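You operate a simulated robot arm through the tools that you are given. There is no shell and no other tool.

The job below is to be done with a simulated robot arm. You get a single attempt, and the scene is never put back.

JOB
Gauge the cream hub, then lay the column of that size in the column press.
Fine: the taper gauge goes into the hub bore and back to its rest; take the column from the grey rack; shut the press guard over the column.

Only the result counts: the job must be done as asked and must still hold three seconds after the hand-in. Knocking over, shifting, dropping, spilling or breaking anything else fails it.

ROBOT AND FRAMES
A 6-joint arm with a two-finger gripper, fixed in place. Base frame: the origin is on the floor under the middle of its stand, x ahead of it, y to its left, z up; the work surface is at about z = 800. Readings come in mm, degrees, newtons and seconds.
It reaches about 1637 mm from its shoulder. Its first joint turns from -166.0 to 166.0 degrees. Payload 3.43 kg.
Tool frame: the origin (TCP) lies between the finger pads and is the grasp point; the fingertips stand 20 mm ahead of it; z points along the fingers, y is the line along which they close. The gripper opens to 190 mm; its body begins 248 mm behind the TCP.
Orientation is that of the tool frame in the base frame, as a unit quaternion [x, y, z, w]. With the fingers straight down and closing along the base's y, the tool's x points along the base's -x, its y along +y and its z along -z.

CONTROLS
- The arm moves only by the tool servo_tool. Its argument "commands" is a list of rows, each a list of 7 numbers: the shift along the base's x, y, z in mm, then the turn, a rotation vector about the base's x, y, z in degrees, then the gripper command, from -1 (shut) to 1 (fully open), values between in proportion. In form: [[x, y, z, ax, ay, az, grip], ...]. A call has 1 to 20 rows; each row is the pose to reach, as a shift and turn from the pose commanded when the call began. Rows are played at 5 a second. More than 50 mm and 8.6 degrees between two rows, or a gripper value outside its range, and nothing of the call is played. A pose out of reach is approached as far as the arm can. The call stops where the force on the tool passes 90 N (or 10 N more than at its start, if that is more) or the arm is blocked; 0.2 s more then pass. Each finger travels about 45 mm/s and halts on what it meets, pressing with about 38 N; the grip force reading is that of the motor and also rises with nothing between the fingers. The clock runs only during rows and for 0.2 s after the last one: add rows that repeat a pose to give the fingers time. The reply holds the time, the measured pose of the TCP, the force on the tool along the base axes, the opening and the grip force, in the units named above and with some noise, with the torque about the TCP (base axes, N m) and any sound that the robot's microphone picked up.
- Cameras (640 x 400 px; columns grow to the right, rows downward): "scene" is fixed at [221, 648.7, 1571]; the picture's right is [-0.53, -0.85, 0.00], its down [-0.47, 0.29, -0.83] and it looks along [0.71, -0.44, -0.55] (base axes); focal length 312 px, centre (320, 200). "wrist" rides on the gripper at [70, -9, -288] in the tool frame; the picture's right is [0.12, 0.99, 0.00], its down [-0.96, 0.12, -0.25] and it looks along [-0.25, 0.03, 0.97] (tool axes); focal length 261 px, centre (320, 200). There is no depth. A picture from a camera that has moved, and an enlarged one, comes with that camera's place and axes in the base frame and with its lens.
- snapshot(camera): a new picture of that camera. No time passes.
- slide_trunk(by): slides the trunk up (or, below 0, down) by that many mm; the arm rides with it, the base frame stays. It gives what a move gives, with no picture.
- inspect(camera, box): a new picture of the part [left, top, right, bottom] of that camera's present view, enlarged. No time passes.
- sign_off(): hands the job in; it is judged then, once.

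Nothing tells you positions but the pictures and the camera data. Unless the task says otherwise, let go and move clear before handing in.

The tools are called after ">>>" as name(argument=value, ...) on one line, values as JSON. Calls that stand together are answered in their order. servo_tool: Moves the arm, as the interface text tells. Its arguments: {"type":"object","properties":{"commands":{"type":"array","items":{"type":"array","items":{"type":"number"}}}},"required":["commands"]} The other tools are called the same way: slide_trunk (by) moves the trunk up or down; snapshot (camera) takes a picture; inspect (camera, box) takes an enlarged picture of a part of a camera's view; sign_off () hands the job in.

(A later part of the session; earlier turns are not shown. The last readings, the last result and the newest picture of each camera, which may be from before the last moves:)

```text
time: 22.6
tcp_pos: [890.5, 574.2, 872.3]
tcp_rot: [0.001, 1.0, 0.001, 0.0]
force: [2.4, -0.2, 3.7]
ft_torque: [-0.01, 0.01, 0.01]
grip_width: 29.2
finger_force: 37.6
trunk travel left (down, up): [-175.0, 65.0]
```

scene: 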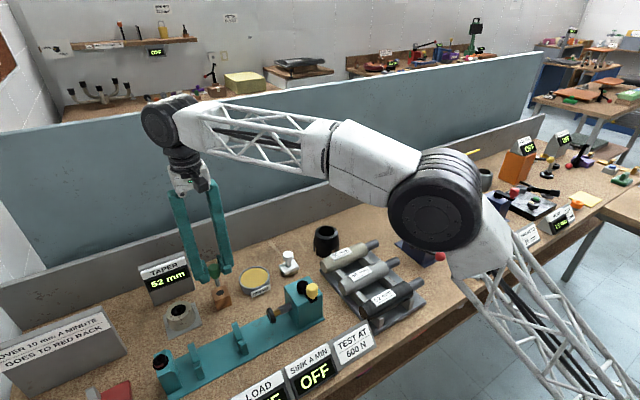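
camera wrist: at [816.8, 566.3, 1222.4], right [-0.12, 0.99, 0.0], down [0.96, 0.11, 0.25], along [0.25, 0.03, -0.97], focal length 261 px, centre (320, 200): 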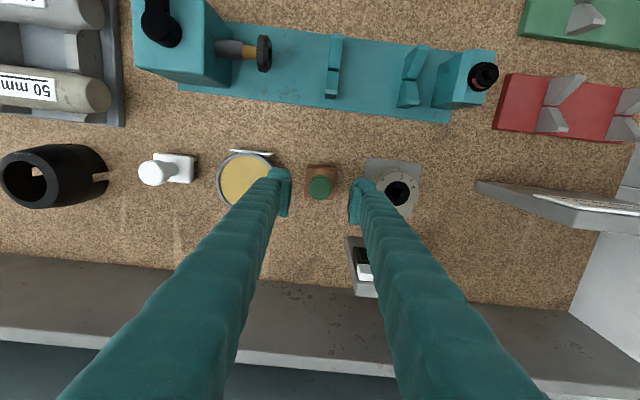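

Light contact at 3.7 N shows the gauge is seated in its rest, so I'll release it.

>>> servo_tool(commands=[[0, 0, -1.5, 0, 0, 0, -0.65], [0, 0, -1.5, 0, 0, 0, -0.5], [0, 0, -1.5, 0, 0, 0, -0.42], [0, 0, -1.5, 0, 0, 0, -0.4], [0, 0, -1.5, 0, 0, 0, -0.4]])

>>> inspect(camera="scene", box=[180, 260, 270, 320])

>>> inspect(camera="wrist", box=[270, 140, 430, 240])

```text
time: 23.8
tcp_pos: [891.3, 575.3, 869.8]
tcp_rot: [0.0, 1.0, 0.0, 0.0]
force: [-0.8, -0.1, -0.4]
ft_torque: [-0.01, 0.0, 0.0]
grip_width: 57.0
finger_force: 0.1
trunk travel left (down, up): [-175.0, 65.0]
```

```text
6.67 times, centred on (225, 290) of scene
camera zoom: at [221.0, 648.7, 1571.0], right [-0.53, -0.85, 0.0], down [-0.47, 0.29, -0.83], along [0.71, -0.44, -0.55], focal length 2083 px, centre (953, -400)
```

zoom: 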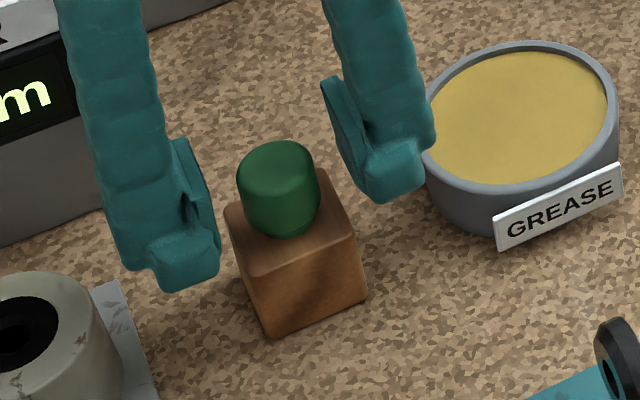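

```text
4.00 times, centred on (350, 190) of wrist
camera zoom: at [819.8, 566.6, 1157.0], right [-0.12, 0.99, 0.0], down [0.96, 0.11, 0.25], along [0.25, 0.03, -0.97], focal length 1043 px, centre (200, 240)
```

zoom: 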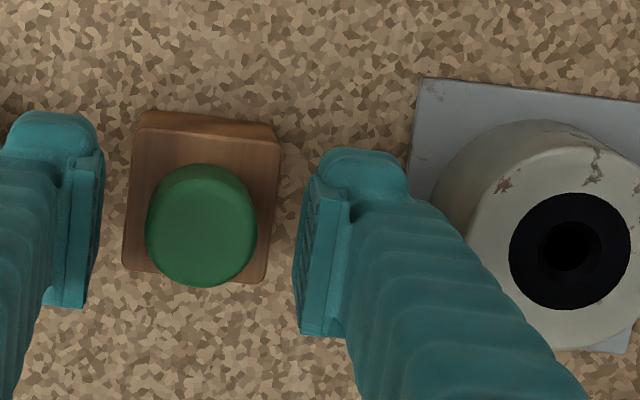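

The gauge is back in its rest. I'll retreat upward and move over towards the rack and press to look at them.

>>> servo_tool(commands=[[0, 0, 30, 0, 0, 0, -0.4], [0, 0, 70, 0, 0, 0, -0.4], [0, 0, 100, 0, 0, 0, -0.4], [-20, -35, 110, 0, 0, 0, -0.2], [-40, -72, 120, 0, 0, 0, 0], [-60, -110, 135, 0, 0, 0, 0.2], [-80, -150, 150, 0, 0, 0, 0.4], [-100, -190, 165, 0, 0, 0, 0.6], [-120, -230, 180, 0, 0, 0, 0.8], [-140, -270, 195, 0, 0, 0, 1], [-160, -310, 210, 0, 0, 0, 1], [-180, -350, 225, 0, 0, 0, 1], [-195, -395, 225, 0, 0, 0, 1], [-200, -440, 225, 0, 0, 0, 1], [-200, -485, 225, 0, 0, 0, 1], [-200, -530, 225, 0, 0, 0, 1], [-200, -575, 225, 0, 0, 0, 1], [-200, -620, 225, 0, 0, 0, 1], [-200, -660, 225, 0, 0, 0, 1]])

>>> snapshot(camera="wrist")

>>> snapshot(camera="scene")

```text
time: 27.8
tcp_pos: [690.2, -84.8, 1097.0]
tcp_rot: [0.0, 1.0, 0.0, 0.0]
force: [0.0, 0.5, 1.1]
ft_torque: [-0.14, 0.02, -0.01]
grip_width: 189.8
finger_force: 0.1
trunk travel left (down, up): [-175.0, 65.0]
```

```text
taken
camera wrist: at [618.5, -93.7, 1383.2], right [-0.12, 0.99, 0.0], down [0.96, 0.11, 0.25], along [0.25, 0.03, -0.97], focal length 261 px, centre (320, 200)
```

wrist: 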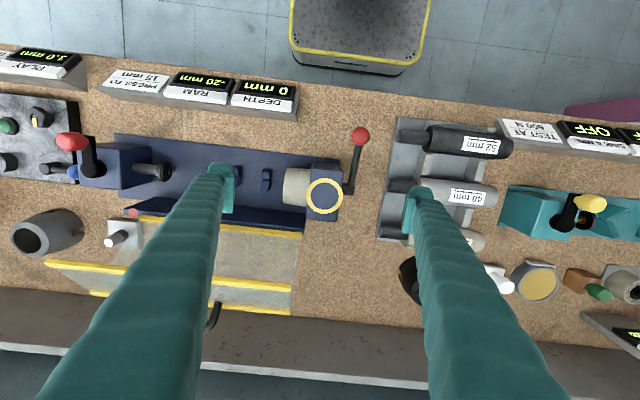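

```text
taken
```

scene: 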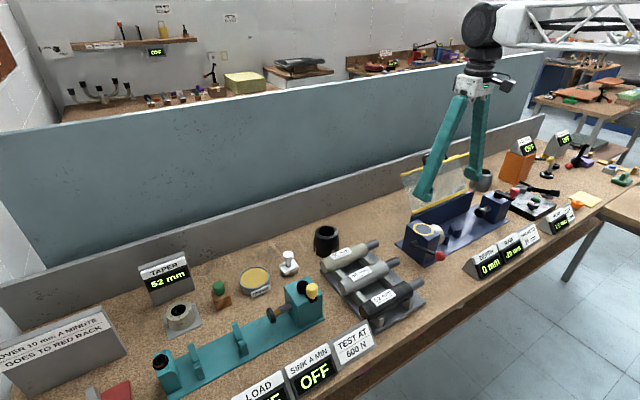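

>>> servo_tool(commands=[[-10, -45, 10, 0, 0, 0, 1], [-20, -90, 20, 0, 0, 0, 1], [-30, -135, 30, 0, 0, 0, 1], [-30, -180, 30, 0, 0, 0, 1], [-30, -190, 30, 0, 0, 0, 1], [-30, -190, 30, 0, 0, 0, 1]])

>>> snapshot(camera="wrist")

>>> inspect(camera="wrist", box=[210, 110, 430, 300])

>>> inspect(camera="scene", box=[380, 130, 540, 290])

```text
time: 29.2
tcp_pos: [660.5, -275.8, 1125.7]
tcp_rot: [0.001, 1.0, 0.0, 0.001]
force: [0.0, -0.2, -0.7]
ft_torque: [-0.01, 0.02, -0.03]
grip_width: 190.2
finger_force: 0.0
trunk travel left (down, up): [-175.0, 65.0]
```

```text
taken
camera wrist: at [588.9, -284.5, 1411.8], right [-0.12, 0.99, 0.0], down [0.96, 0.11, 0.25], along [0.25, 0.03, -0.97], focal length 261 px, centre (320, 200)
```

wrist: 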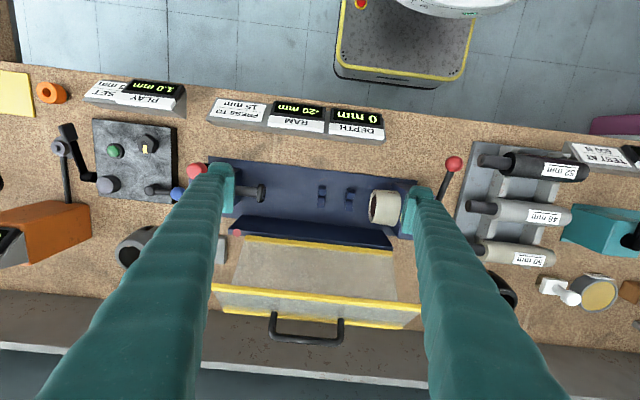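

```text
2.11 times, centred on (320, 205) of wrist
camera zoom: at [588.9, -284.5, 1411.8], right [-0.12, 0.99, 0.0], down [0.96, 0.11, 0.25], along [0.25, 0.03, -0.97], focal length 549 px, centre (320, 190)
```

zoom: 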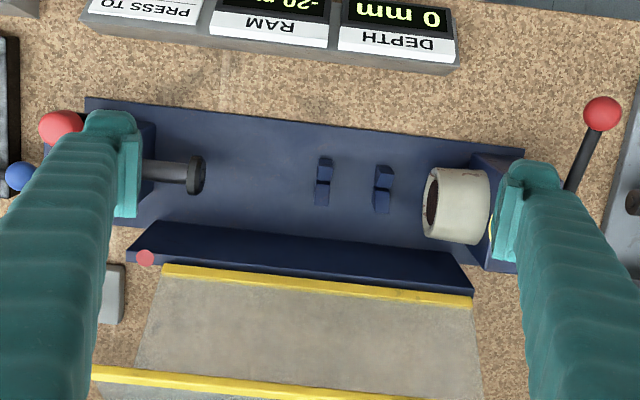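

```text
2.50 times, centred on (460, 210) of scene
camera zoom: at [221.0, 648.7, 1571.0], right [-0.53, -0.85, 0.0], down [-0.47, 0.29, -0.83], along [0.71, -0.44, -0.55], focal length 781 px, centre (-30, 175)
```

zoom: 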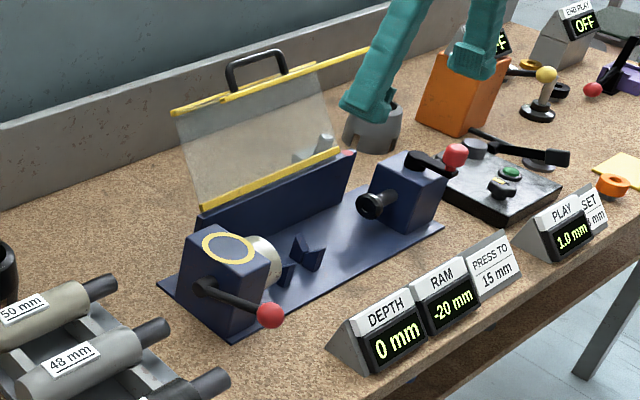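

>>> inspect(camera="scene", box=[400, 200, 480, 270])

>>> inspect(camera="scene", box=[470, 170, 540, 230])

>>> inspect(camera="scene", box=[395, 140, 495, 220])

>>> inspect(camera="wrist", box=[300, 170, 430, 270])

>>> inspect(camera="wrist", box=[440, 120, 620, 280])

>>> inspect(camera="scene", box=[310, 220, 440, 340])

```text
5.71 times, centred on (440, 235) of scene
camera zoom: at [221.0, 648.7, 1571.0], right [-0.53, -0.85, 0.0], down [-0.47, 0.29, -0.83], along [0.71, -0.44, -0.55], focal length 1785 px, centre (-366, 0)
```

zoom: 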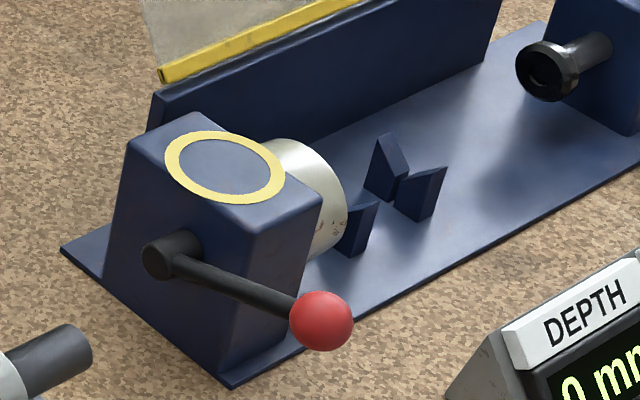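

```text
6.67 times, centred on (505, 200) of scene
camera zoom: at [221.0, 648.7, 1571.0], right [-0.53, -0.85, 0.0], down [-0.47, 0.29, -0.83], along [0.71, -0.44, -0.55], focal length 2083 px, centre (-913, 200)
```

zoom: 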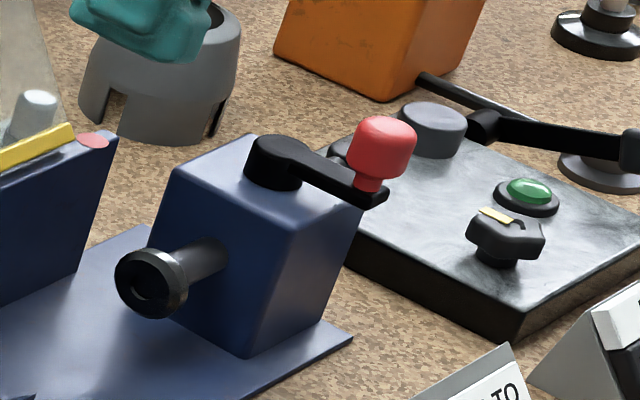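

```text
5.00 times, centred on (445, 180) of scene
camera zoom: at [221.0, 648.7, 1571.0], right [-0.53, -0.85, 0.0], down [-0.47, 0.29, -0.83], along [0.71, -0.44, -0.55], focal length 1562 px, centre (-305, 300)
```

zoom: 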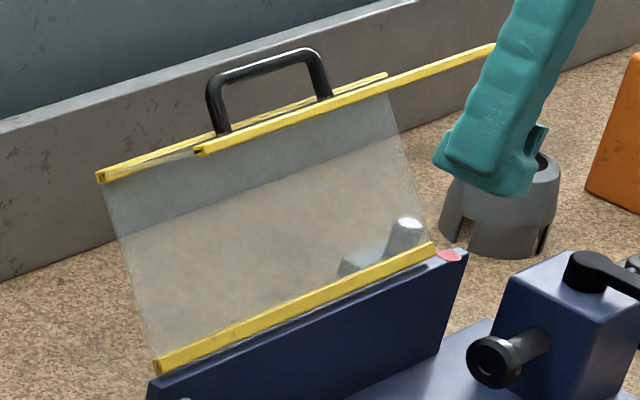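

```text
4.00 times, centred on (365, 220) of wrist
camera zoom: at [588.9, -284.5, 1411.8], right [-0.12, 0.99, 0.0], down [0.96, 0.11, 0.25], along [0.25, 0.03, -0.97], focal length 1043 px, centre (140, 120)
```

zoom: 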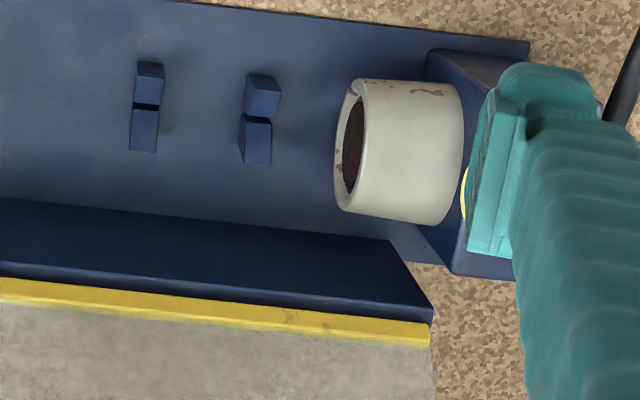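

```text
2.50 times, centred on (530, 200) of wrist
camera zoom: at [588.9, -284.5, 1411.8], right [-0.12, 0.99, 0.0], down [0.96, 0.11, 0.25], along [0.25, 0.03, -0.97], focal length 652 px, centre (-205, 200)
```

zoom: 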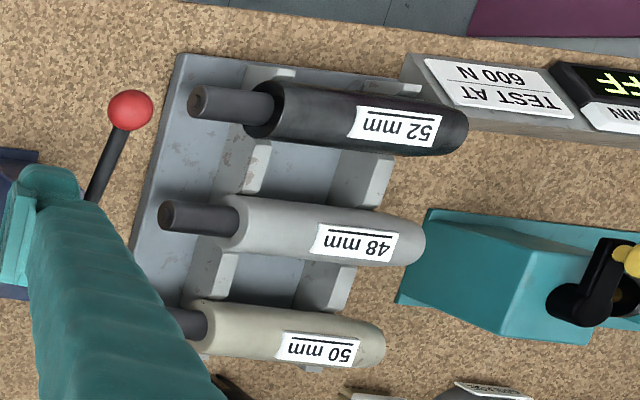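

```text
3.33 times, centred on (375, 280) of scene
camera zoom: at [221.0, 648.7, 1571.0], right [-0.53, -0.85, 0.0], down [-0.47, 0.29, -0.83], along [0.71, -0.44, -0.55], focal length 1042 px, centre (137, -67)
```

zoom: 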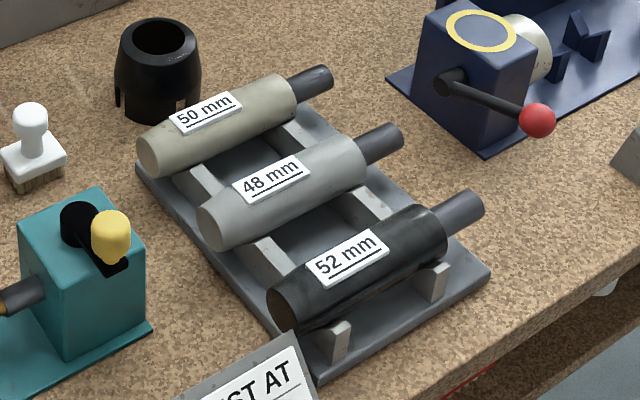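

I can now see the press: a hub socket at the +y end, two V-rests, the ram at the -y end and a hinged clear guard standing open. The columns lie in the rack with their stems towards -y, which suits the press. I'll look closer at the guard.

>>> inspect(camera="wrist", box=[200, 225, 440, 365])

>>> inspect(camera="scene", box=[395, 140, 445, 175])

>>> inspect(camera="scene", box=[440, 135, 500, 185])

```text
2.67 times, centred on (320, 295) of wrist
camera zoom: at [588.9, -284.5, 1411.8], right [-0.12, 0.99, 0.0], down [0.96, 0.11, 0.25], along [0.25, 0.03, -0.97], focal length 695 px, centre (320, -53)
```

zoom: 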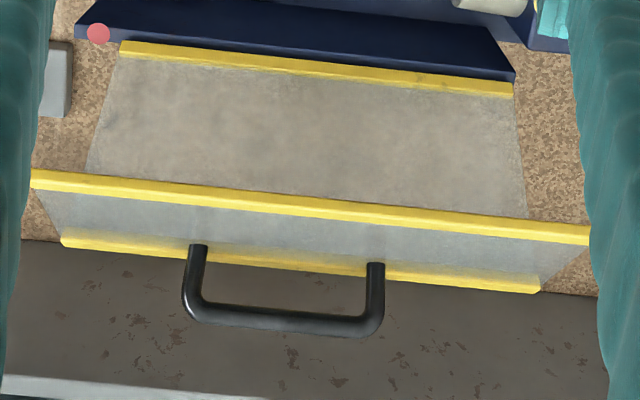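

```text
11.43 times, centred on (420, 158) of scene
camera zoom: at [221.0, 648.7, 1571.0], right [-0.53, -0.85, 0.0], down [-0.47, 0.29, -0.83], along [0.71, -0.44, -0.55], focal length 3571 px, centre (-823, 686)
```

zoom: 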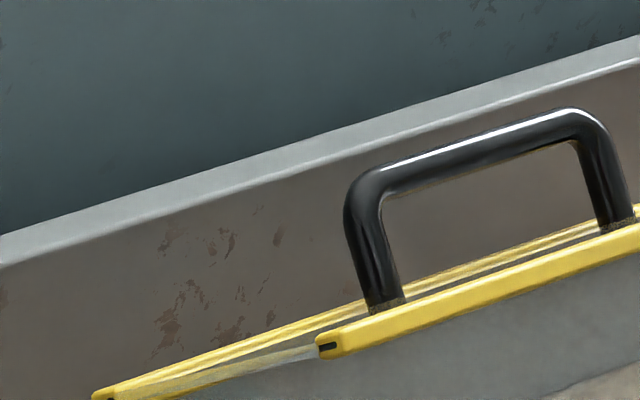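

```text
8.00 times, centred on (470, 160) of scene
camera zoom: at [221.0, 648.7, 1571.0], right [-0.53, -0.85, 0.0], down [-0.47, 0.29, -0.83], along [0.71, -0.44, -0.55], focal length 2500 px, centre (-880, 520)
```

zoom: 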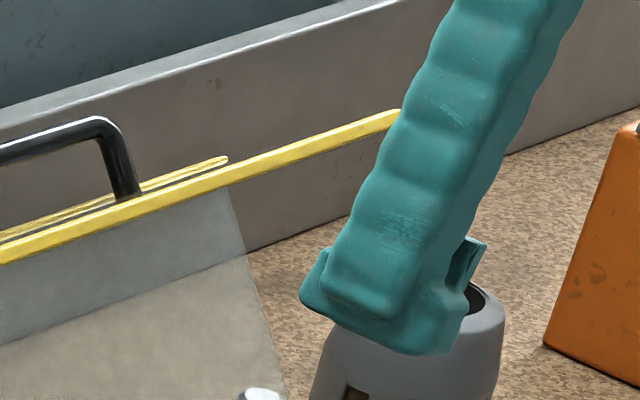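

The guard is an L-shaped clear cover hinged on the back wall at roughly x = 810, z = 918, with its handle near (888, -262, 1084). Next I'll go over the rack with the gripper turned so the fingers close across the column.

>>> servo_tool(commands=[[-5, 40, 0, 0, 0, -8, 1], [-10, 80, 0, 0, 0, -16, 1], [-15, 120, 0, 0, 0, -24, 1], [-20, 160, 0, 0, 0, -32, 1], [-25, 200, 0, 0, 0, -40, 1], [-30, 240, 0, 0, 0, -48, 1], [-35, 280, 0, 0, 0, -56, 1], [-40, 320, 0, 0, 0, -64, 1], [-45, 360, 0, 0, 0, -72, 0.8], [-50, 400, 0, 0, 0, -80, 0.6], [-55, 440, 0, 0, 0, -88, 0.4], [-60, 455, 0, 0, 0, -90, 0.3], [-60, 455, 0, 0, 0, -90, 0.3]])

>>> snapshot(camera="wrist")

>>> snapshot(camera="scene")

```text
time: 32.0
tcp_pos: [600.7, 179.3, 1125.4]
tcp_rot: [0.708, 0.706, 0.0, 0.0]
force: [0.1, 0.1, -0.1]
ft_torque: [0.01, 0.01, 0.03]
grip_width: 123.4
finger_force: 0.0
trunk travel left (down, up): [-175.0, 65.0]
```

```text
taken
camera wrist: at [592.0, 250.1, 1411.9], right [0.99, 0.12, 0.0], down [0.11, -0.96, 0.25], along [0.03, -0.25, -0.97], focal length 261 px, centre (320, 200)
```

wrist: 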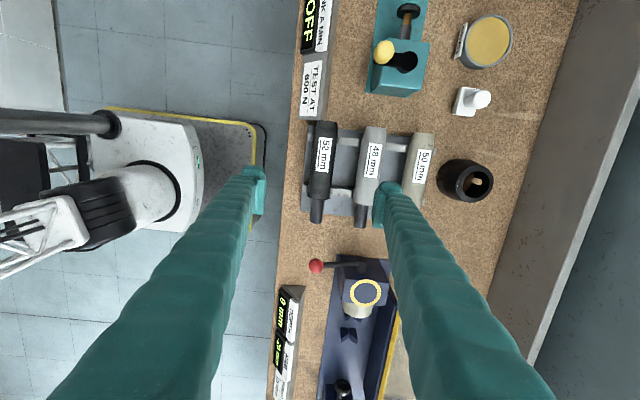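

```text
taken
```

scene: 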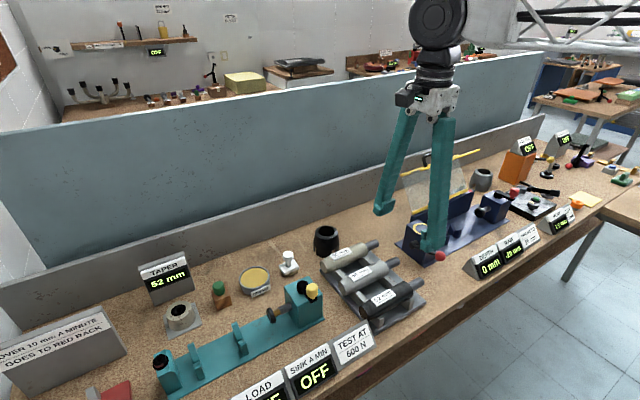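

>>> inspect(camera="wrist", box=[280, 105, 440, 235])

>>> inspect(camera="wrist", box=[290, 110, 370, 230])

>>> inspect(camera="scene", box=[350, 260, 440, 330])

```text
3.08 times, centred on (360, 170) of wrist
camera zoom: at [592.0, 250.1, 1411.9], right [0.99, 0.12, 0.0], down [0.11, -0.96, 0.25], along [0.03, -0.25, -0.97], focal length 802 px, centre (197, 292)
```

zoom: 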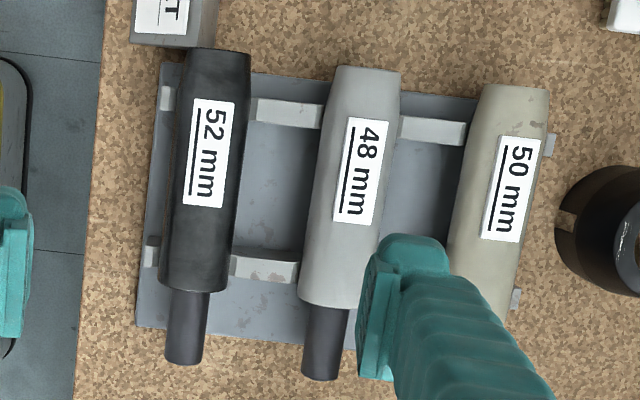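

```text
3.33 times, centred on (330, 170) of wrist
camera zoom: at [592.0, 250.1, 1411.9], right [0.99, 0.12, 0.0], down [0.11, -0.96, 0.25], along [0.03, -0.25, -0.97], focal length 869 px, centre (287, 300)
```

zoom: 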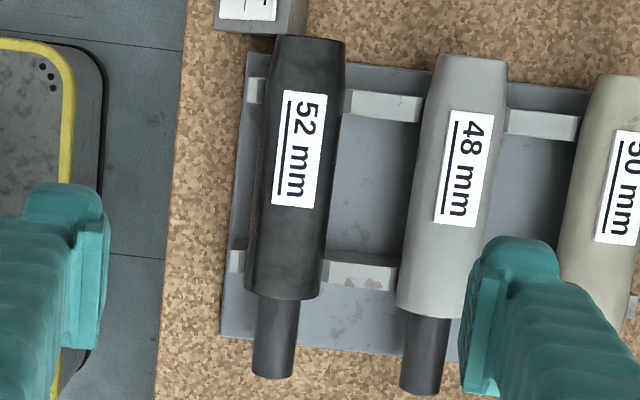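

```text
5.71 times, centred on (395, 295) of scene
camera zoom: at [221.0, 648.7, 1571.0], right [-0.53, -0.85, 0.0], down [-0.47, 0.29, -0.83], along [0.71, -0.44, -0.55], focal length 1785 px, centre (-109, -343)
```

zoom: 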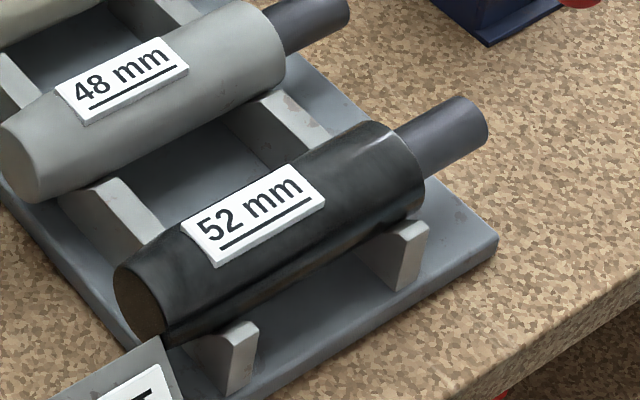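

Column 52 lies almost parallel to y at x ≈ 607, from its stem end at y ≈ 56 to its taper end at y ≈ 270. Before lifting it I'll go over the press and measure the V-rests, hub face, ram and back wall from straight above.

>>> servo_tool(commands=[[12, -41, 5, 0, 0, 0, 0.3], [25, -83, 10, 0, 0, 0, 0.3], [37, -124, 15, 0, 0, 0, 0.3], [50, -166, 20, 0, 0, 0, 0.3], [62, -207, 25, 0, 0, 0, 0.3], [74, -249, 25, 0, 0, 0, 0.3], [87, -290, 25, 0, 0, 0, 0.3], [99, -332, 25, 0, 0, 0, 0.3], [112, -373, 25, 0, 0, 0, 0.3], [124, -415, 25, 0, 0, 0, 0.3], [124, -415, 25, 0, 0, 0, 0.3]])

>>> snapshot(camera="wrist")

>>> inspect(camera="wrist", box=[250, 80, 410, 280])

>>> inspect(camera="wrist", box=[270, 110, 390, 185])

>>> inspect(camera="wrist", box=[270, 180, 390, 255])

```text
time: 34.4
tcp_pos: [726.8, -233.4, 1149.0]
tcp_rot: [0.708, 0.707, 0.001, -0.001]
force: [0.3, 0.4, 0.6]
ft_torque: [-0.01, 0.04, -0.03]
grip_width: 123.6
finger_force: 0.1
trunk travel left (down, up): [-175.0, 65.0]
```

```text
taken
camera wrist: at [717.3, -163.4, 1435.7], right [0.99, 0.12, 0.0], down [0.11, -0.96, 0.25], along [0.03, -0.25, -0.97], focal length 261 px, centre (320, 200)
```

wrist: 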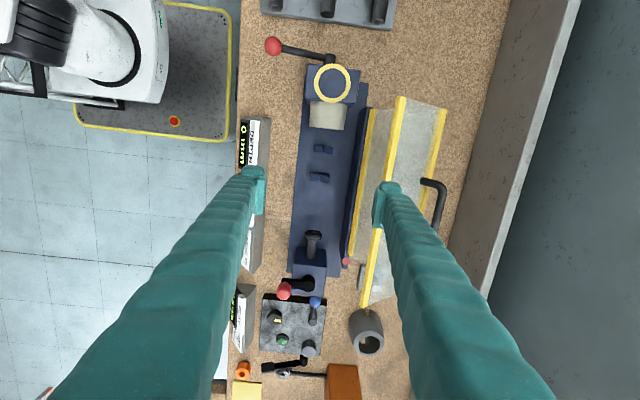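

```text
2.00 times, centred on (330, 180) of wrist
camera zoom: at [717.3, -163.4, 1435.7], right [0.99, 0.12, 0.0], down [0.11, -0.96, 0.25], along [0.03, -0.25, -0.97], focal length 521 px, centre (300, 240)
```

zoom: 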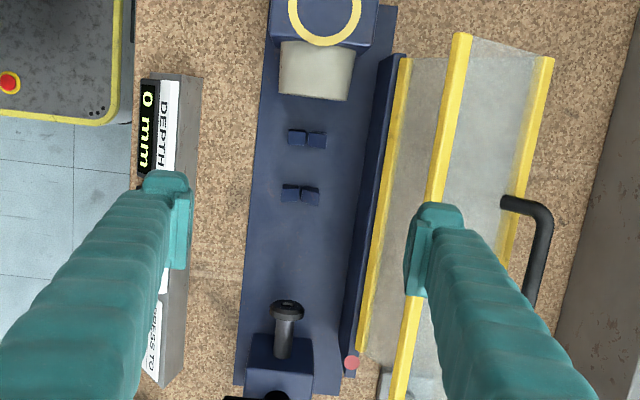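

```text
5.33 times, centred on (330, 148) of wrist
camera zoom: at [717.3, -163.4, 1435.7], right [0.99, 0.12, 0.0], down [0.11, -0.96, 0.25], along [0.03, -0.25, -0.97], focal length 1390 px, centre (267, 480)
```

zoom: 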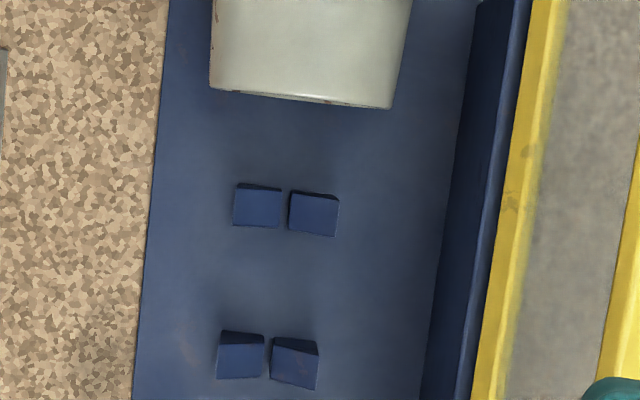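

```text
5.33 times, centred on (330, 218) of wrist
camera zoom: at [717.3, -163.4, 1435.7], right [0.99, 0.12, 0.0], down [0.11, -0.96, 0.25], along [0.03, -0.25, -0.97], focal length 1390 px, centre (267, 107)
```

zoom: 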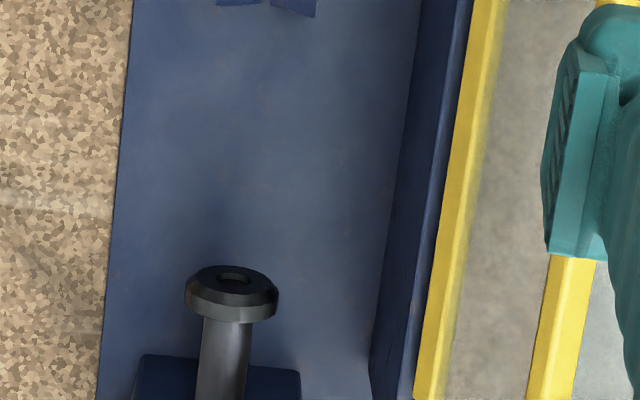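

Measurements from above: the press axis is at x ≈ 730, the V-rests at y ≈ -198 and -263, the hub face at y ≈ -153, the ram tip at y ≈ -394 and the back wall at x ≈ 803. There is enough finger clearance, so I'll go back and pick up the 52 mm column.

>>> servo_tool(commands=[[-12, 43, 0, 0, 0, 0, 0.2], [-24, 86, 0, 0, 0, 0, 0.1], [-36, 129, 0, 0, 0, 0, 0], [-48, 172, 0, 0, 0, 0, -0.05], [-60, 215, 0, 0, 0, 0, -0.05], [-72, 258, 0, 0, 0, 0, -0.05], [-84, 301, 0, 0, 0, 0, -0.05], [-96, 344, 0, 0, 0, 0, -0.05], [-108, 387, 0, 0, 0, 0, -0.05], [-118, 428, 0, 0, 0, 0, -0.05], [-118, 428, -40, 0, 0, 0, -0.05], [-118, 428, -80, 0, 0, 0, -0.05], [-118, 428, -120, 0, 0, 0, -0.05], [-118, 428, -160, 0, 0, 0, -0.05], [-118, 428, -160, 0, 0, 0, -0.05], [-118, 428, -160, 0, 0, 0, -0.05]])

>>> snapshot(camera="wrist")

>>> inspect(camera="wrist", box=[240, 100, 400, 260])

>>> inspect(camera="scene", box=[320, 200, 460, 330])

```text
time: 37.8
tcp_pos: [606.7, 191.1, 990.1]
tcp_rot: [0.708, 0.707, -0.001, 0.0]
force: [0.5, 0.3, 1.1]
ft_torque: [-0.01, -0.01, -0.03]
grip_width: 90.2
finger_force: 0.0
trunk travel left (down, up): [-175.0, 65.0]
```

```text
taken
camera wrist: at [598.1, 261.6, 1276.7], right [0.99, 0.12, 0.0], down [0.11, -0.96, 0.25], along [0.03, -0.25, -0.97], focal length 261 px, centre (320, 200)
```

wrist: 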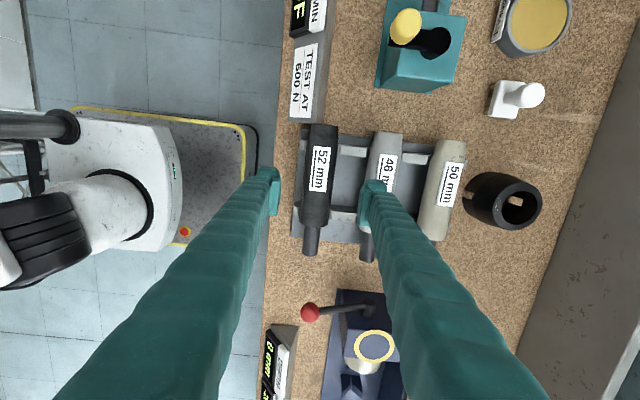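

```text
2.50 times, centred on (320, 180) of wrist
camera zoom: at [598.1, 261.6, 1276.7], right [0.99, 0.12, 0.0], down [0.11, -0.96, 0.25], along [0.03, -0.25, -0.97], focal length 652 px, centre (320, 250)
```

zoom: 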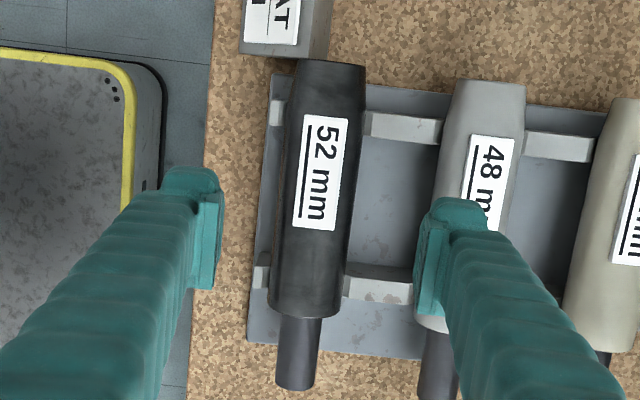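

```text
3.08 times, centred on (390, 265) of scene
camera zoom: at [221.0, 648.7, 1571.0], right [-0.53, -0.85, 0.0], down [-0.47, 0.29, -0.83], along [0.71, -0.44, -0.55], focal length 961 px, centre (105, 0)
```

zoom: 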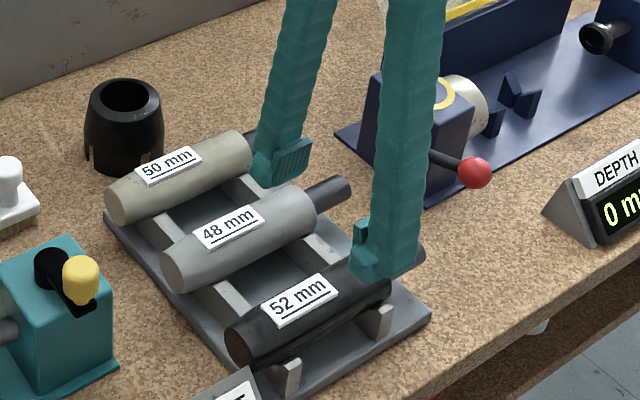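

The fingers are lined up over the column body. I'll narrow the opening to 70 mm so it clears the 48 mm neighbour, then go down.

>>> servo_tool(commands=[[-1.7, 0, 0, 0, 0, 0, -0.2], [-1.7, 0, -20, 0, 0, 0, -0.26], [-1.7, 0, -45, 0, 0, 0, -0.26], [-1.7, 0, -70, 0, 0, 0, -0.26], [-1.7, 0, -90, 0, 0, 0, -0.26], [-1.7, 0, -90, 0, 0, 0, -0.26]])

>>> inspect(camera="wrist", box=[240, 100, 400, 260])

>>> inspect(camera="scene", box=[330, 220, 450, 320])

```text
time: 39.2
tcp_pos: [606.4, 192.4, 898.5]
tcp_rot: [0.708, 0.706, 0.0, 0.001]
force: [-0.2, -0.3, 0.5]
ft_torque: [0.02, -0.03, -0.03]
grip_width: 70.2
finger_force: 0.0
trunk travel left (down, up): [-175.0, 65.0]
```

```text
2.50 times, centred on (320, 180) of wrist
camera zoom: at [597.3, 262.5, 1185.9], right [0.99, 0.12, 0.0], down [0.11, -0.96, 0.25], along [0.03, -0.25, -0.97], focal length 652 px, centre (320, 250)
```

zoom: 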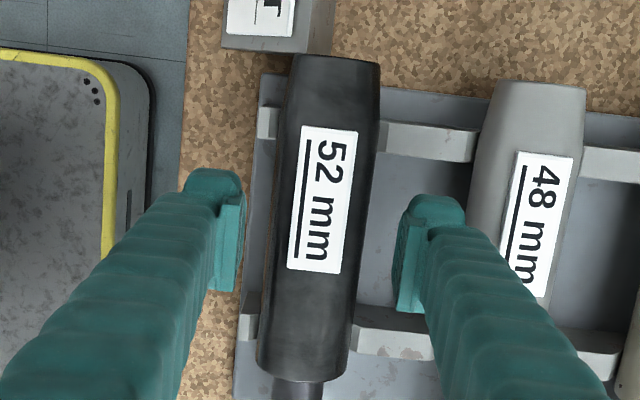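

```text
4.00 times, centred on (390, 270) of scene
camera zoom: at [221.0, 648.7, 1571.0], right [-0.53, -0.85, 0.0], down [-0.47, 0.29, -0.83], along [0.71, -0.44, -0.55], focal length 1250 px, centre (40, -80)
```

zoom: 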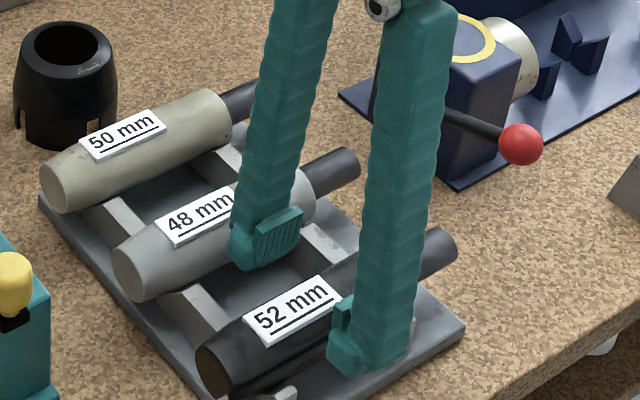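

>>> servo_tool(commands=[[0, 0, -12, 0, 0, 0, -0.26], [0, 0, -24, 0, 0, 0, -0.26], [0, 0, -34, 0, 0, 0, -0.26], [0, 0, -42, 0, 0, 0, -0.26], [0, 0, -42, 0, 0, 0, -0.26]])

>>> inspect(camera="wrist", box=[240, 100, 400, 260])

>>> inspect(camera="scene", box=[350, 250, 450, 325])

```text
time: 40.4
tcp_pos: [605.9, 191.5, 857.3]
tcp_rot: [0.708, 0.707, 0.0, 0.001]
force: [-0.3, 0.7, 0.2]
ft_torque: [-0.04, -0.04, 0.04]
grip_width: 70.2
finger_force: 0.1
trunk travel left (down, up): [-175.0, 65.0]
```

```text
2.50 times, centred on (320, 180) of wrist
camera zoom: at [597.4, 262.8, 1144.7], right [0.99, 0.12, 0.0], down [0.11, -0.96, 0.25], along [0.03, -0.25, -0.97], focal length 652 px, centre (320, 250)
```

zoom: 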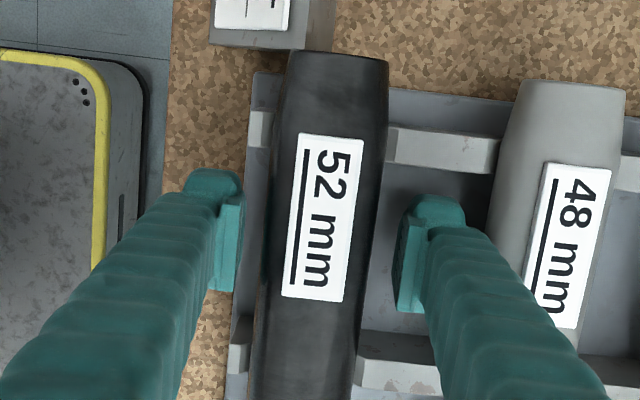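

```text
5.33 times, centred on (400, 288) of scene
camera zoom: at [221.0, 648.7, 1571.0], right [-0.53, -0.85, 0.0], down [-0.47, 0.29, -0.83], along [0.71, -0.44, -0.55], focal length 1666 px, centre (-107, -267)
```

zoom: 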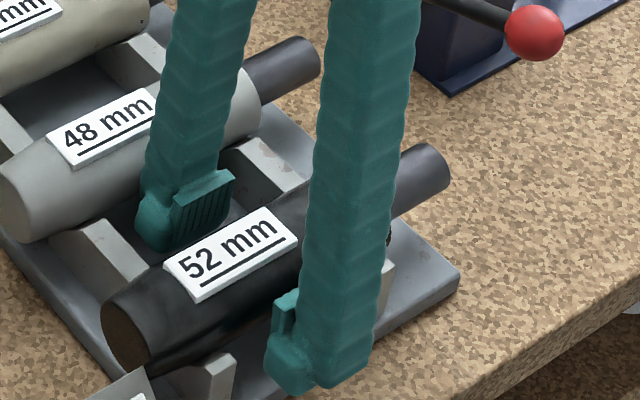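

The column sits centred between the pads. I'll close on it.

>>> servo_tool(commands=[[-0.8, 0, 0, 0, 0, 0, -0.4], [-0.8, 0, 0, 0, 0, 0, -1], [-0.8, 0, 0, 0, 0, 0, -1], [-0.8, 0, 0, 0, 0, 0, -1], [-0.8, 0, 0, 0, 0, 0, -1], [-0.8, 0, 0, 0, 0, 0, -1]])

>>> inspect(camera="wrist", box=[240, 100, 400, 260])

>>> inspect(camera="scene", box=[350, 250, 450, 325])

```text
time: 41.8
tcp_pos: [605.5, 193.3, 857.4]
tcp_rot: [0.707, 0.707, 0.0, 0.0]
force: [-2.8, -0.4, 0.4]
ft_torque: [-0.01, 0.01, 0.22]
grip_width: 46.4
finger_force: 37.6
trunk travel left (down, up): [-175.0, 65.0]
```

```text
2.50 times, centred on (320, 180) of wrist
camera zoom: at [596.0, 263.0, 1144.6], right [0.99, 0.12, 0.0], down [0.11, -0.96, 0.25], along [0.03, -0.25, -0.97], focal length 652 px, centre (320, 250)
```

zoom: 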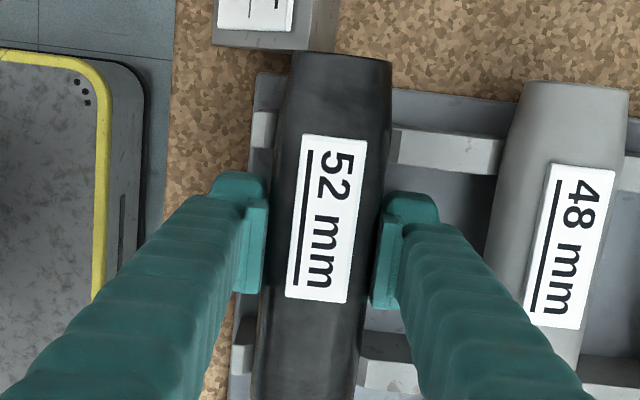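

```text
5.33 times, centred on (400, 288) of scene
camera zoom: at [221.0, 648.7, 1571.0], right [-0.53, -0.85, 0.0], down [-0.47, 0.29, -0.83], along [0.71, -0.44, -0.55], focal length 1666 px, centre (-107, -267)
```

zoom: 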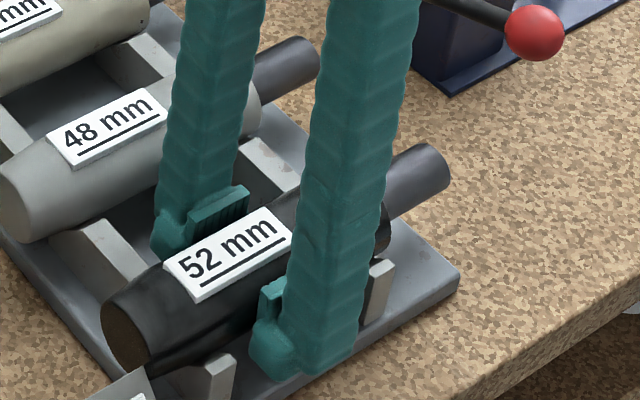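

The grip holds at 46.4 mm. I'll lift slowly and check.

>>> servo_tool(commands=[[0, 0, 4, 0, 0, 0, -1], [0, 0, 10, 0, 0, 0, -1], [0, 0, 20, 0, 0, 0, -1], [0, 0, 35, 0, 0, 0, -1], [0, 0, 55, 0, 0, 0, -1], [0, 0, 75, 0, 0, 0, -1], [0, 0, 75, 0, 0, 0, -1]])

>>> inspect(camera="wrist", box=[240, 80, 400, 260])

>>> inspect(camera="scene", box=[330, 220, 450, 325])

```text
time: 43.4
tcp_pos: [605.7, 192.6, 931.8]
tcp_rot: [0.707, 0.707, 0.0, 0.0]
force: [-0.2, 0.0, -7.3]
ft_torque: [0.11, 0.01, 0.02]
grip_width: 46.3
finger_force: 38.3
trunk travel left (down, up): [-175.0, 65.0]
```

```text
2.22 times, centred on (320, 170) of wrist
camera zoom: at [596.7, 262.8, 1218.5], right [0.99, 0.12, 0.0], down [0.11, -0.96, 0.25], along [0.03, -0.25, -0.97], focal length 579 px, centre (320, 267)
```

zoom: 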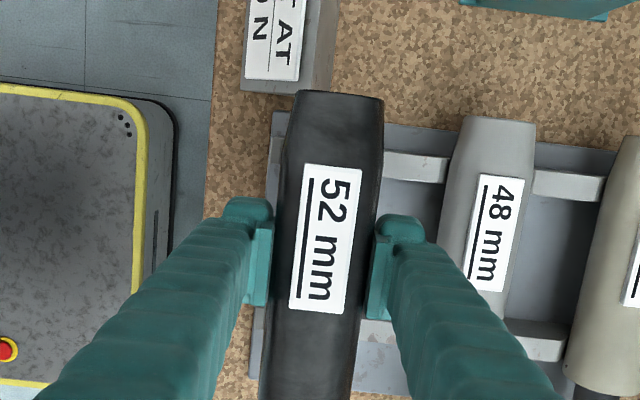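

```text
3.81 times, centred on (390, 272) of scene
camera zoom: at [221.0, 648.7, 1571.0], right [-0.53, -0.85, 0.0], down [-0.47, 0.29, -0.83], along [0.71, -0.44, -0.55], focal length 1190 px, centre (53, -76)
```

zoom: 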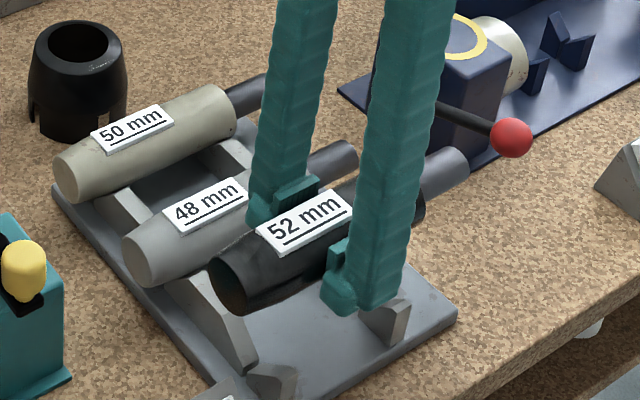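

The column is lifted cleanly, with a weight of about 7 N and its centre of gravity about 15 mm towards the stem. I'll raise it well clear and carry it over the press, with a slight tilt to keep the hand away from the open guard.

>>> servo_tool(commands=[[0, 0, 40, 0, 0, 0, -1], [0, 0, 80, 0, 0, 0, -1], [0, 0, 118, 0, 0, 0, -1], [10, -35, 118, 0, -1, 0, -1], [20, -70, 118, 0, -2, 0, -1], [32, -108, 118, 0, -3, 0, -1], [44, -146, 118, 0, -4, 0, -1], [56, -184, 118, 0, -5, 0, -1], [68, -222, 118, 0, -6, 0, -1], [80, -262, 118, 0, -7, 0, -1], [92, -302, 118, 0, -8, 0, -1], [104, -342, 118, 0, -9, 0, -1], [114, -382, 118, 0, -10, 0, -1], [124, -415, 118, 0, -10, 0, -1], [124, -428, 118, 0, -10, 0, -1], [124, -428, 118, 0, -10, 0, -1], [124, -428, 118, 0, -10, 0, -1]])

>>> snapshot(camera="wrist")

>>> snapshot(camera="scene")

>>> inspect(camera="wrist", box=[240, 60, 400, 260])

>>> inspect(camera="scene", box=[370, 110, 530, 280])

```text
time: 47.0
tcp_pos: [729.1, -236.5, 1051.4]
tcp_rot: [0.705, 0.704, 0.062, 0.061]
force: [0.1, 0.5, -6.3]
ft_torque: [0.07, -0.04, 0.01]
grip_width: 46.2
finger_force: 38.0
trunk travel left (down, up): [-175.0, 65.0]
```

```text
taken
camera wrist: at [670.4, -166.0, 1333.2], right [0.98, 0.12, 0.17], down [0.07, -0.96, 0.26], along [0.2, -0.25, -0.95], focal length 261 px, centre (320, 200)
```

wrist: 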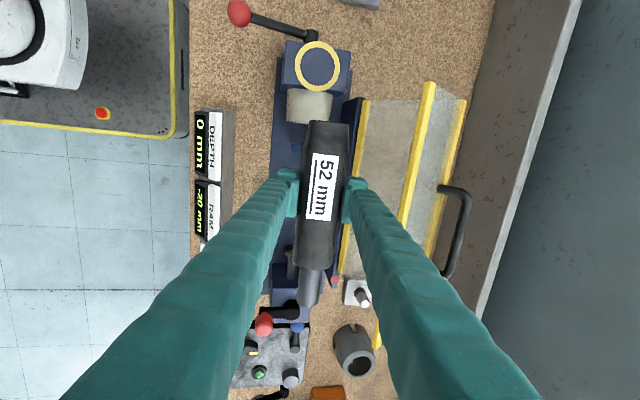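

```text
taken
```

scene: 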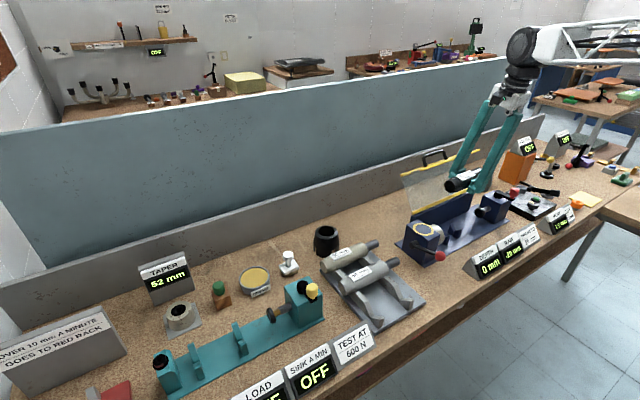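

```text
2.00 times, centred on (320, 160) of wrist
camera zoom: at [670.4, -166.0, 1333.2], right [0.98, 0.12, 0.17], down [0.07, -0.96, 0.26], along [0.2, -0.25, -0.95], focal length 521 px, centre (320, 280)
```

zoom: 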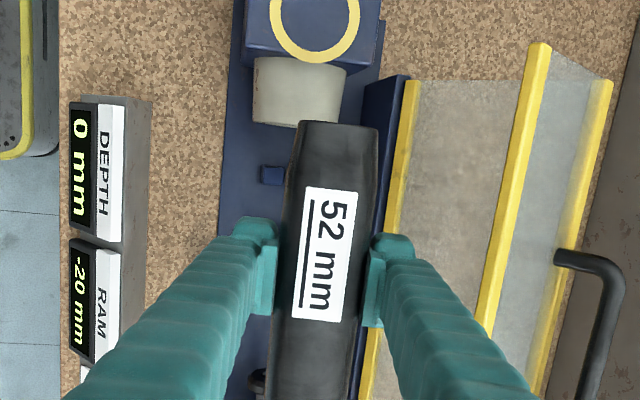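

```text
2.35 times, centred on (450, 195) of scene
camera zoom: at [221.0, 648.7, 1571.0], right [-0.53, -0.85, 0.0], down [-0.47, 0.29, -0.83], along [0.71, -0.44, -0.55], focal length 735 px, centre (14, 212)
```

zoom: 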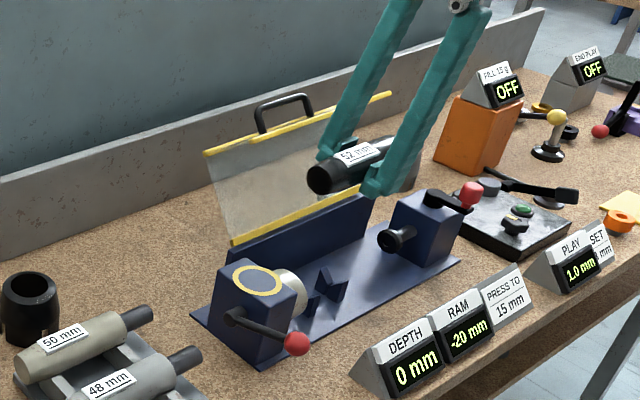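

The column is over the press. I'll measure its taper end against the hub face precisely.

>>> inspect(camera="wrist", box=[270, 80, 370, 150])

>>> inspect(camera="wrist", box=[260, 230, 360, 310])

>>> inspect(camera="scene", box=[435, 150, 505, 205])

```text
5.71 times, centred on (320, 115) of wrist
camera zoom: at [670.4, -166.0, 1333.2], right [0.98, 0.12, 0.17], down [0.07, -0.96, 0.26], along [0.2, -0.25, -0.95], focal length 1489 px, centre (320, 686)
```

zoom: 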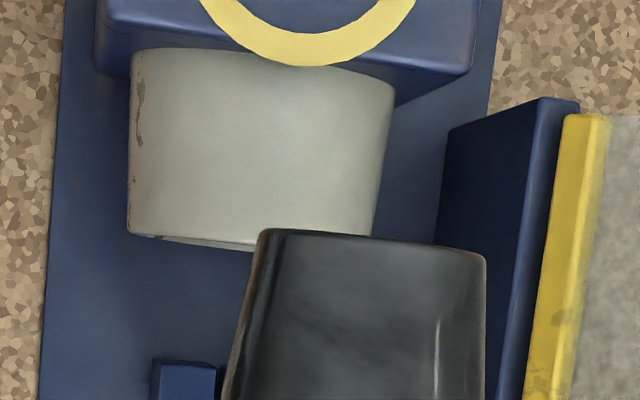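

```text
5.00 times, centred on (310, 270) of wrist
camera zoom: at [670.4, -166.0, 1333.2], right [0.98, 0.12, 0.17], down [0.07, -0.96, 0.26], along [0.2, -0.25, -0.95], focal length 1303 px, centre (370, -150)
```

zoom: 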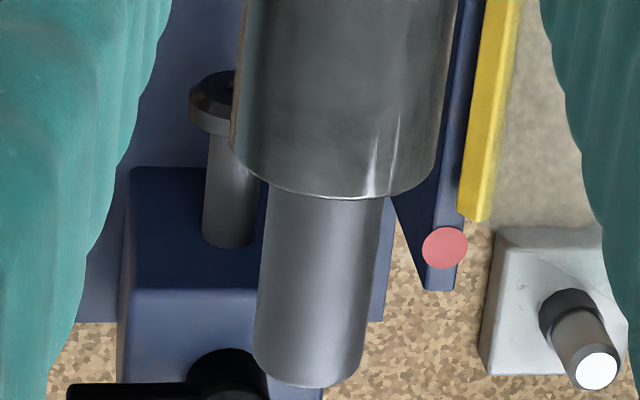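

```text
7.27 times, centred on (470, 178) of scene
camera zoom: at [221.0, 648.7, 1571.0], right [-0.53, -0.85, 0.0], down [-0.47, 0.29, -0.83], along [0.71, -0.44, -0.55], focal length 2272 px, centre (-771, 364)
```

zoom: 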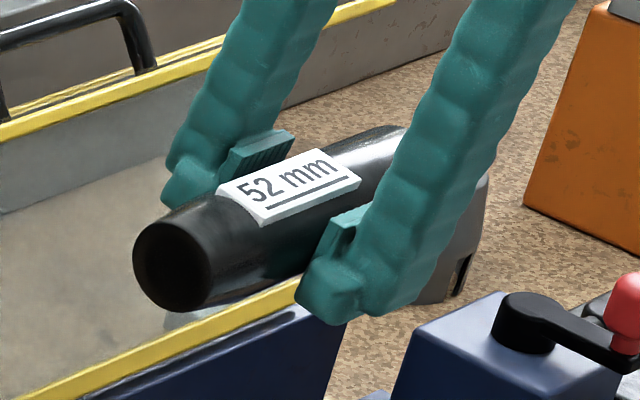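

Two measurements put the taper end 79 to 82 mm ahead of the grip, with the hub face at y ≈ -153.5. I'll shift 3 mm towards -y, correct the small yaw, lower partway and re-check the gap.

>>> servo_tool(commands=[[0, -2, 0, 0, 0, -0.3, -1], [0.3, -3.5, -20, 0, 0, -0.5, -1], [0.3, -3.5, -45, 0, 0, -0.5, -1], [0.3, -3.5, -70, 0, 0, -0.5, -1], [0.3, -3.5, -95, 0, 0, -0.5, -1], [0.3, -3.5, -115, 0, 0, -0.5, -1], [0.3, -3.5, -130, 0, 0, -0.5, -1], [0.3, -3.5, -130, 0, 0, -0.5, -1]])

>>> snapshot(camera="wrist")

>>> inspect(camera="wrist", box=[270, 70, 370, 150])

>>> inspect(camera="wrist", box=[260, 220, 360, 300])

>>> inspect(camera="scene", box=[400, 140, 520, 260])

```text
time: 48.8
tcp_pos: [728.9, -240.0, 922.1]
tcp_rot: [0.708, 0.701, 0.061, 0.062]
force: [-0.3, 1.2, -6.3]
ft_torque: [0.07, 0.0, 0.04]
grip_width: 46.1
finger_force: 37.7
trunk travel left (down, up): [-175.0, 65.0]
```

```text
taken
camera wrist: at [671.2, -168.6, 1203.0], right [0.98, 0.11, 0.17], down [0.06, -0.96, 0.26], along [0.2, -0.25, -0.95], focal length 261 px, centre (320, 200)
```

wrist: 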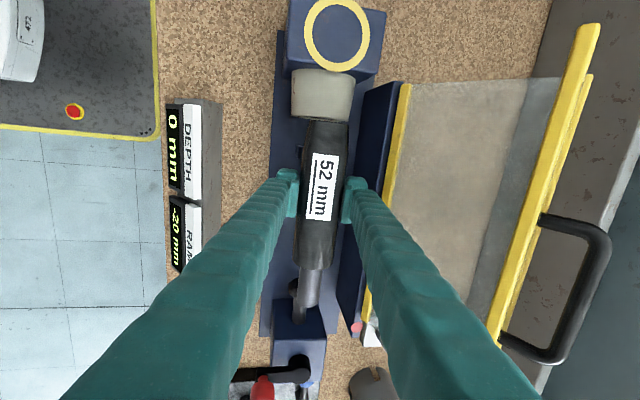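

```text
5.00 times, centred on (320, 110) of wrist
camera zoom: at [671.2, -168.6, 1203.0], right [0.98, 0.11, 0.17], down [0.06, -0.96, 0.26], along [0.2, -0.25, -0.95], focal length 1303 px, centre (320, 650)
```

zoom: 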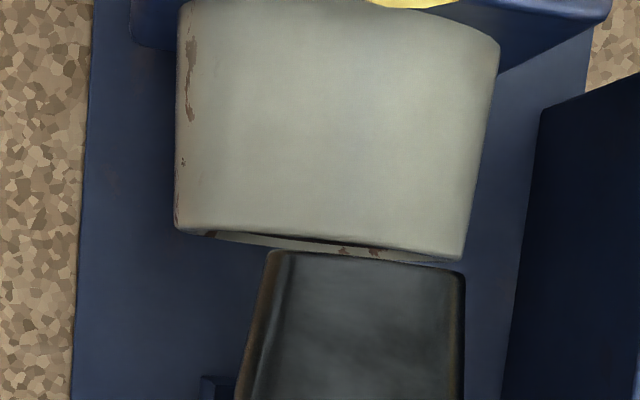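

```text
5.00 times, centred on (310, 260) of wrist
camera zoom: at [671.2, -168.6, 1203.0], right [0.98, 0.11, 0.17], down [0.06, -0.96, 0.26], along [0.2, -0.25, -0.95], focal length 1303 px, centre (370, -100)
```

zoom: 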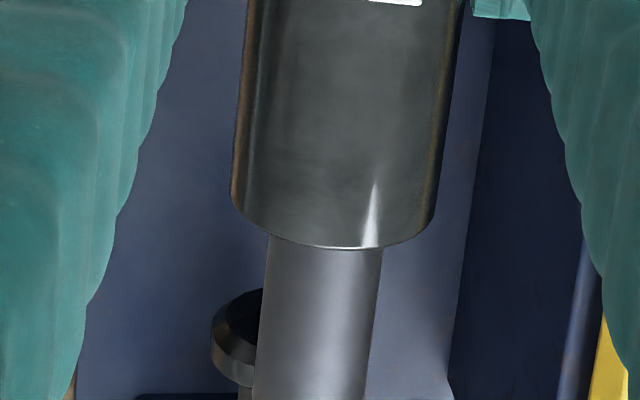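

```text
3.33 times, centred on (460, 200) of scene
camera zoom: at [221.0, 648.7, 1571.0], right [-0.53, -0.85, 0.0], down [-0.47, 0.29, -0.83], along [0.71, -0.44, -0.55], focal length 1042 px, centre (-147, 200)
```

zoom: 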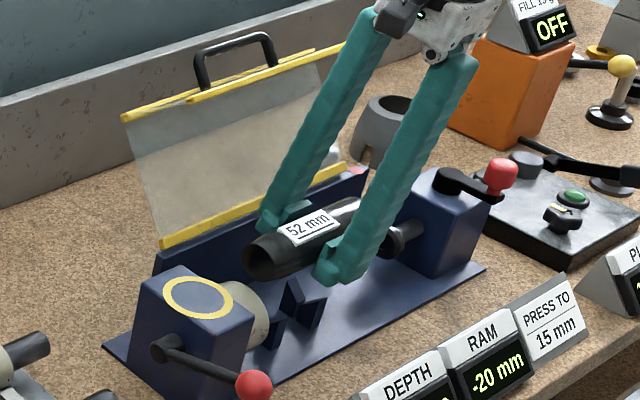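

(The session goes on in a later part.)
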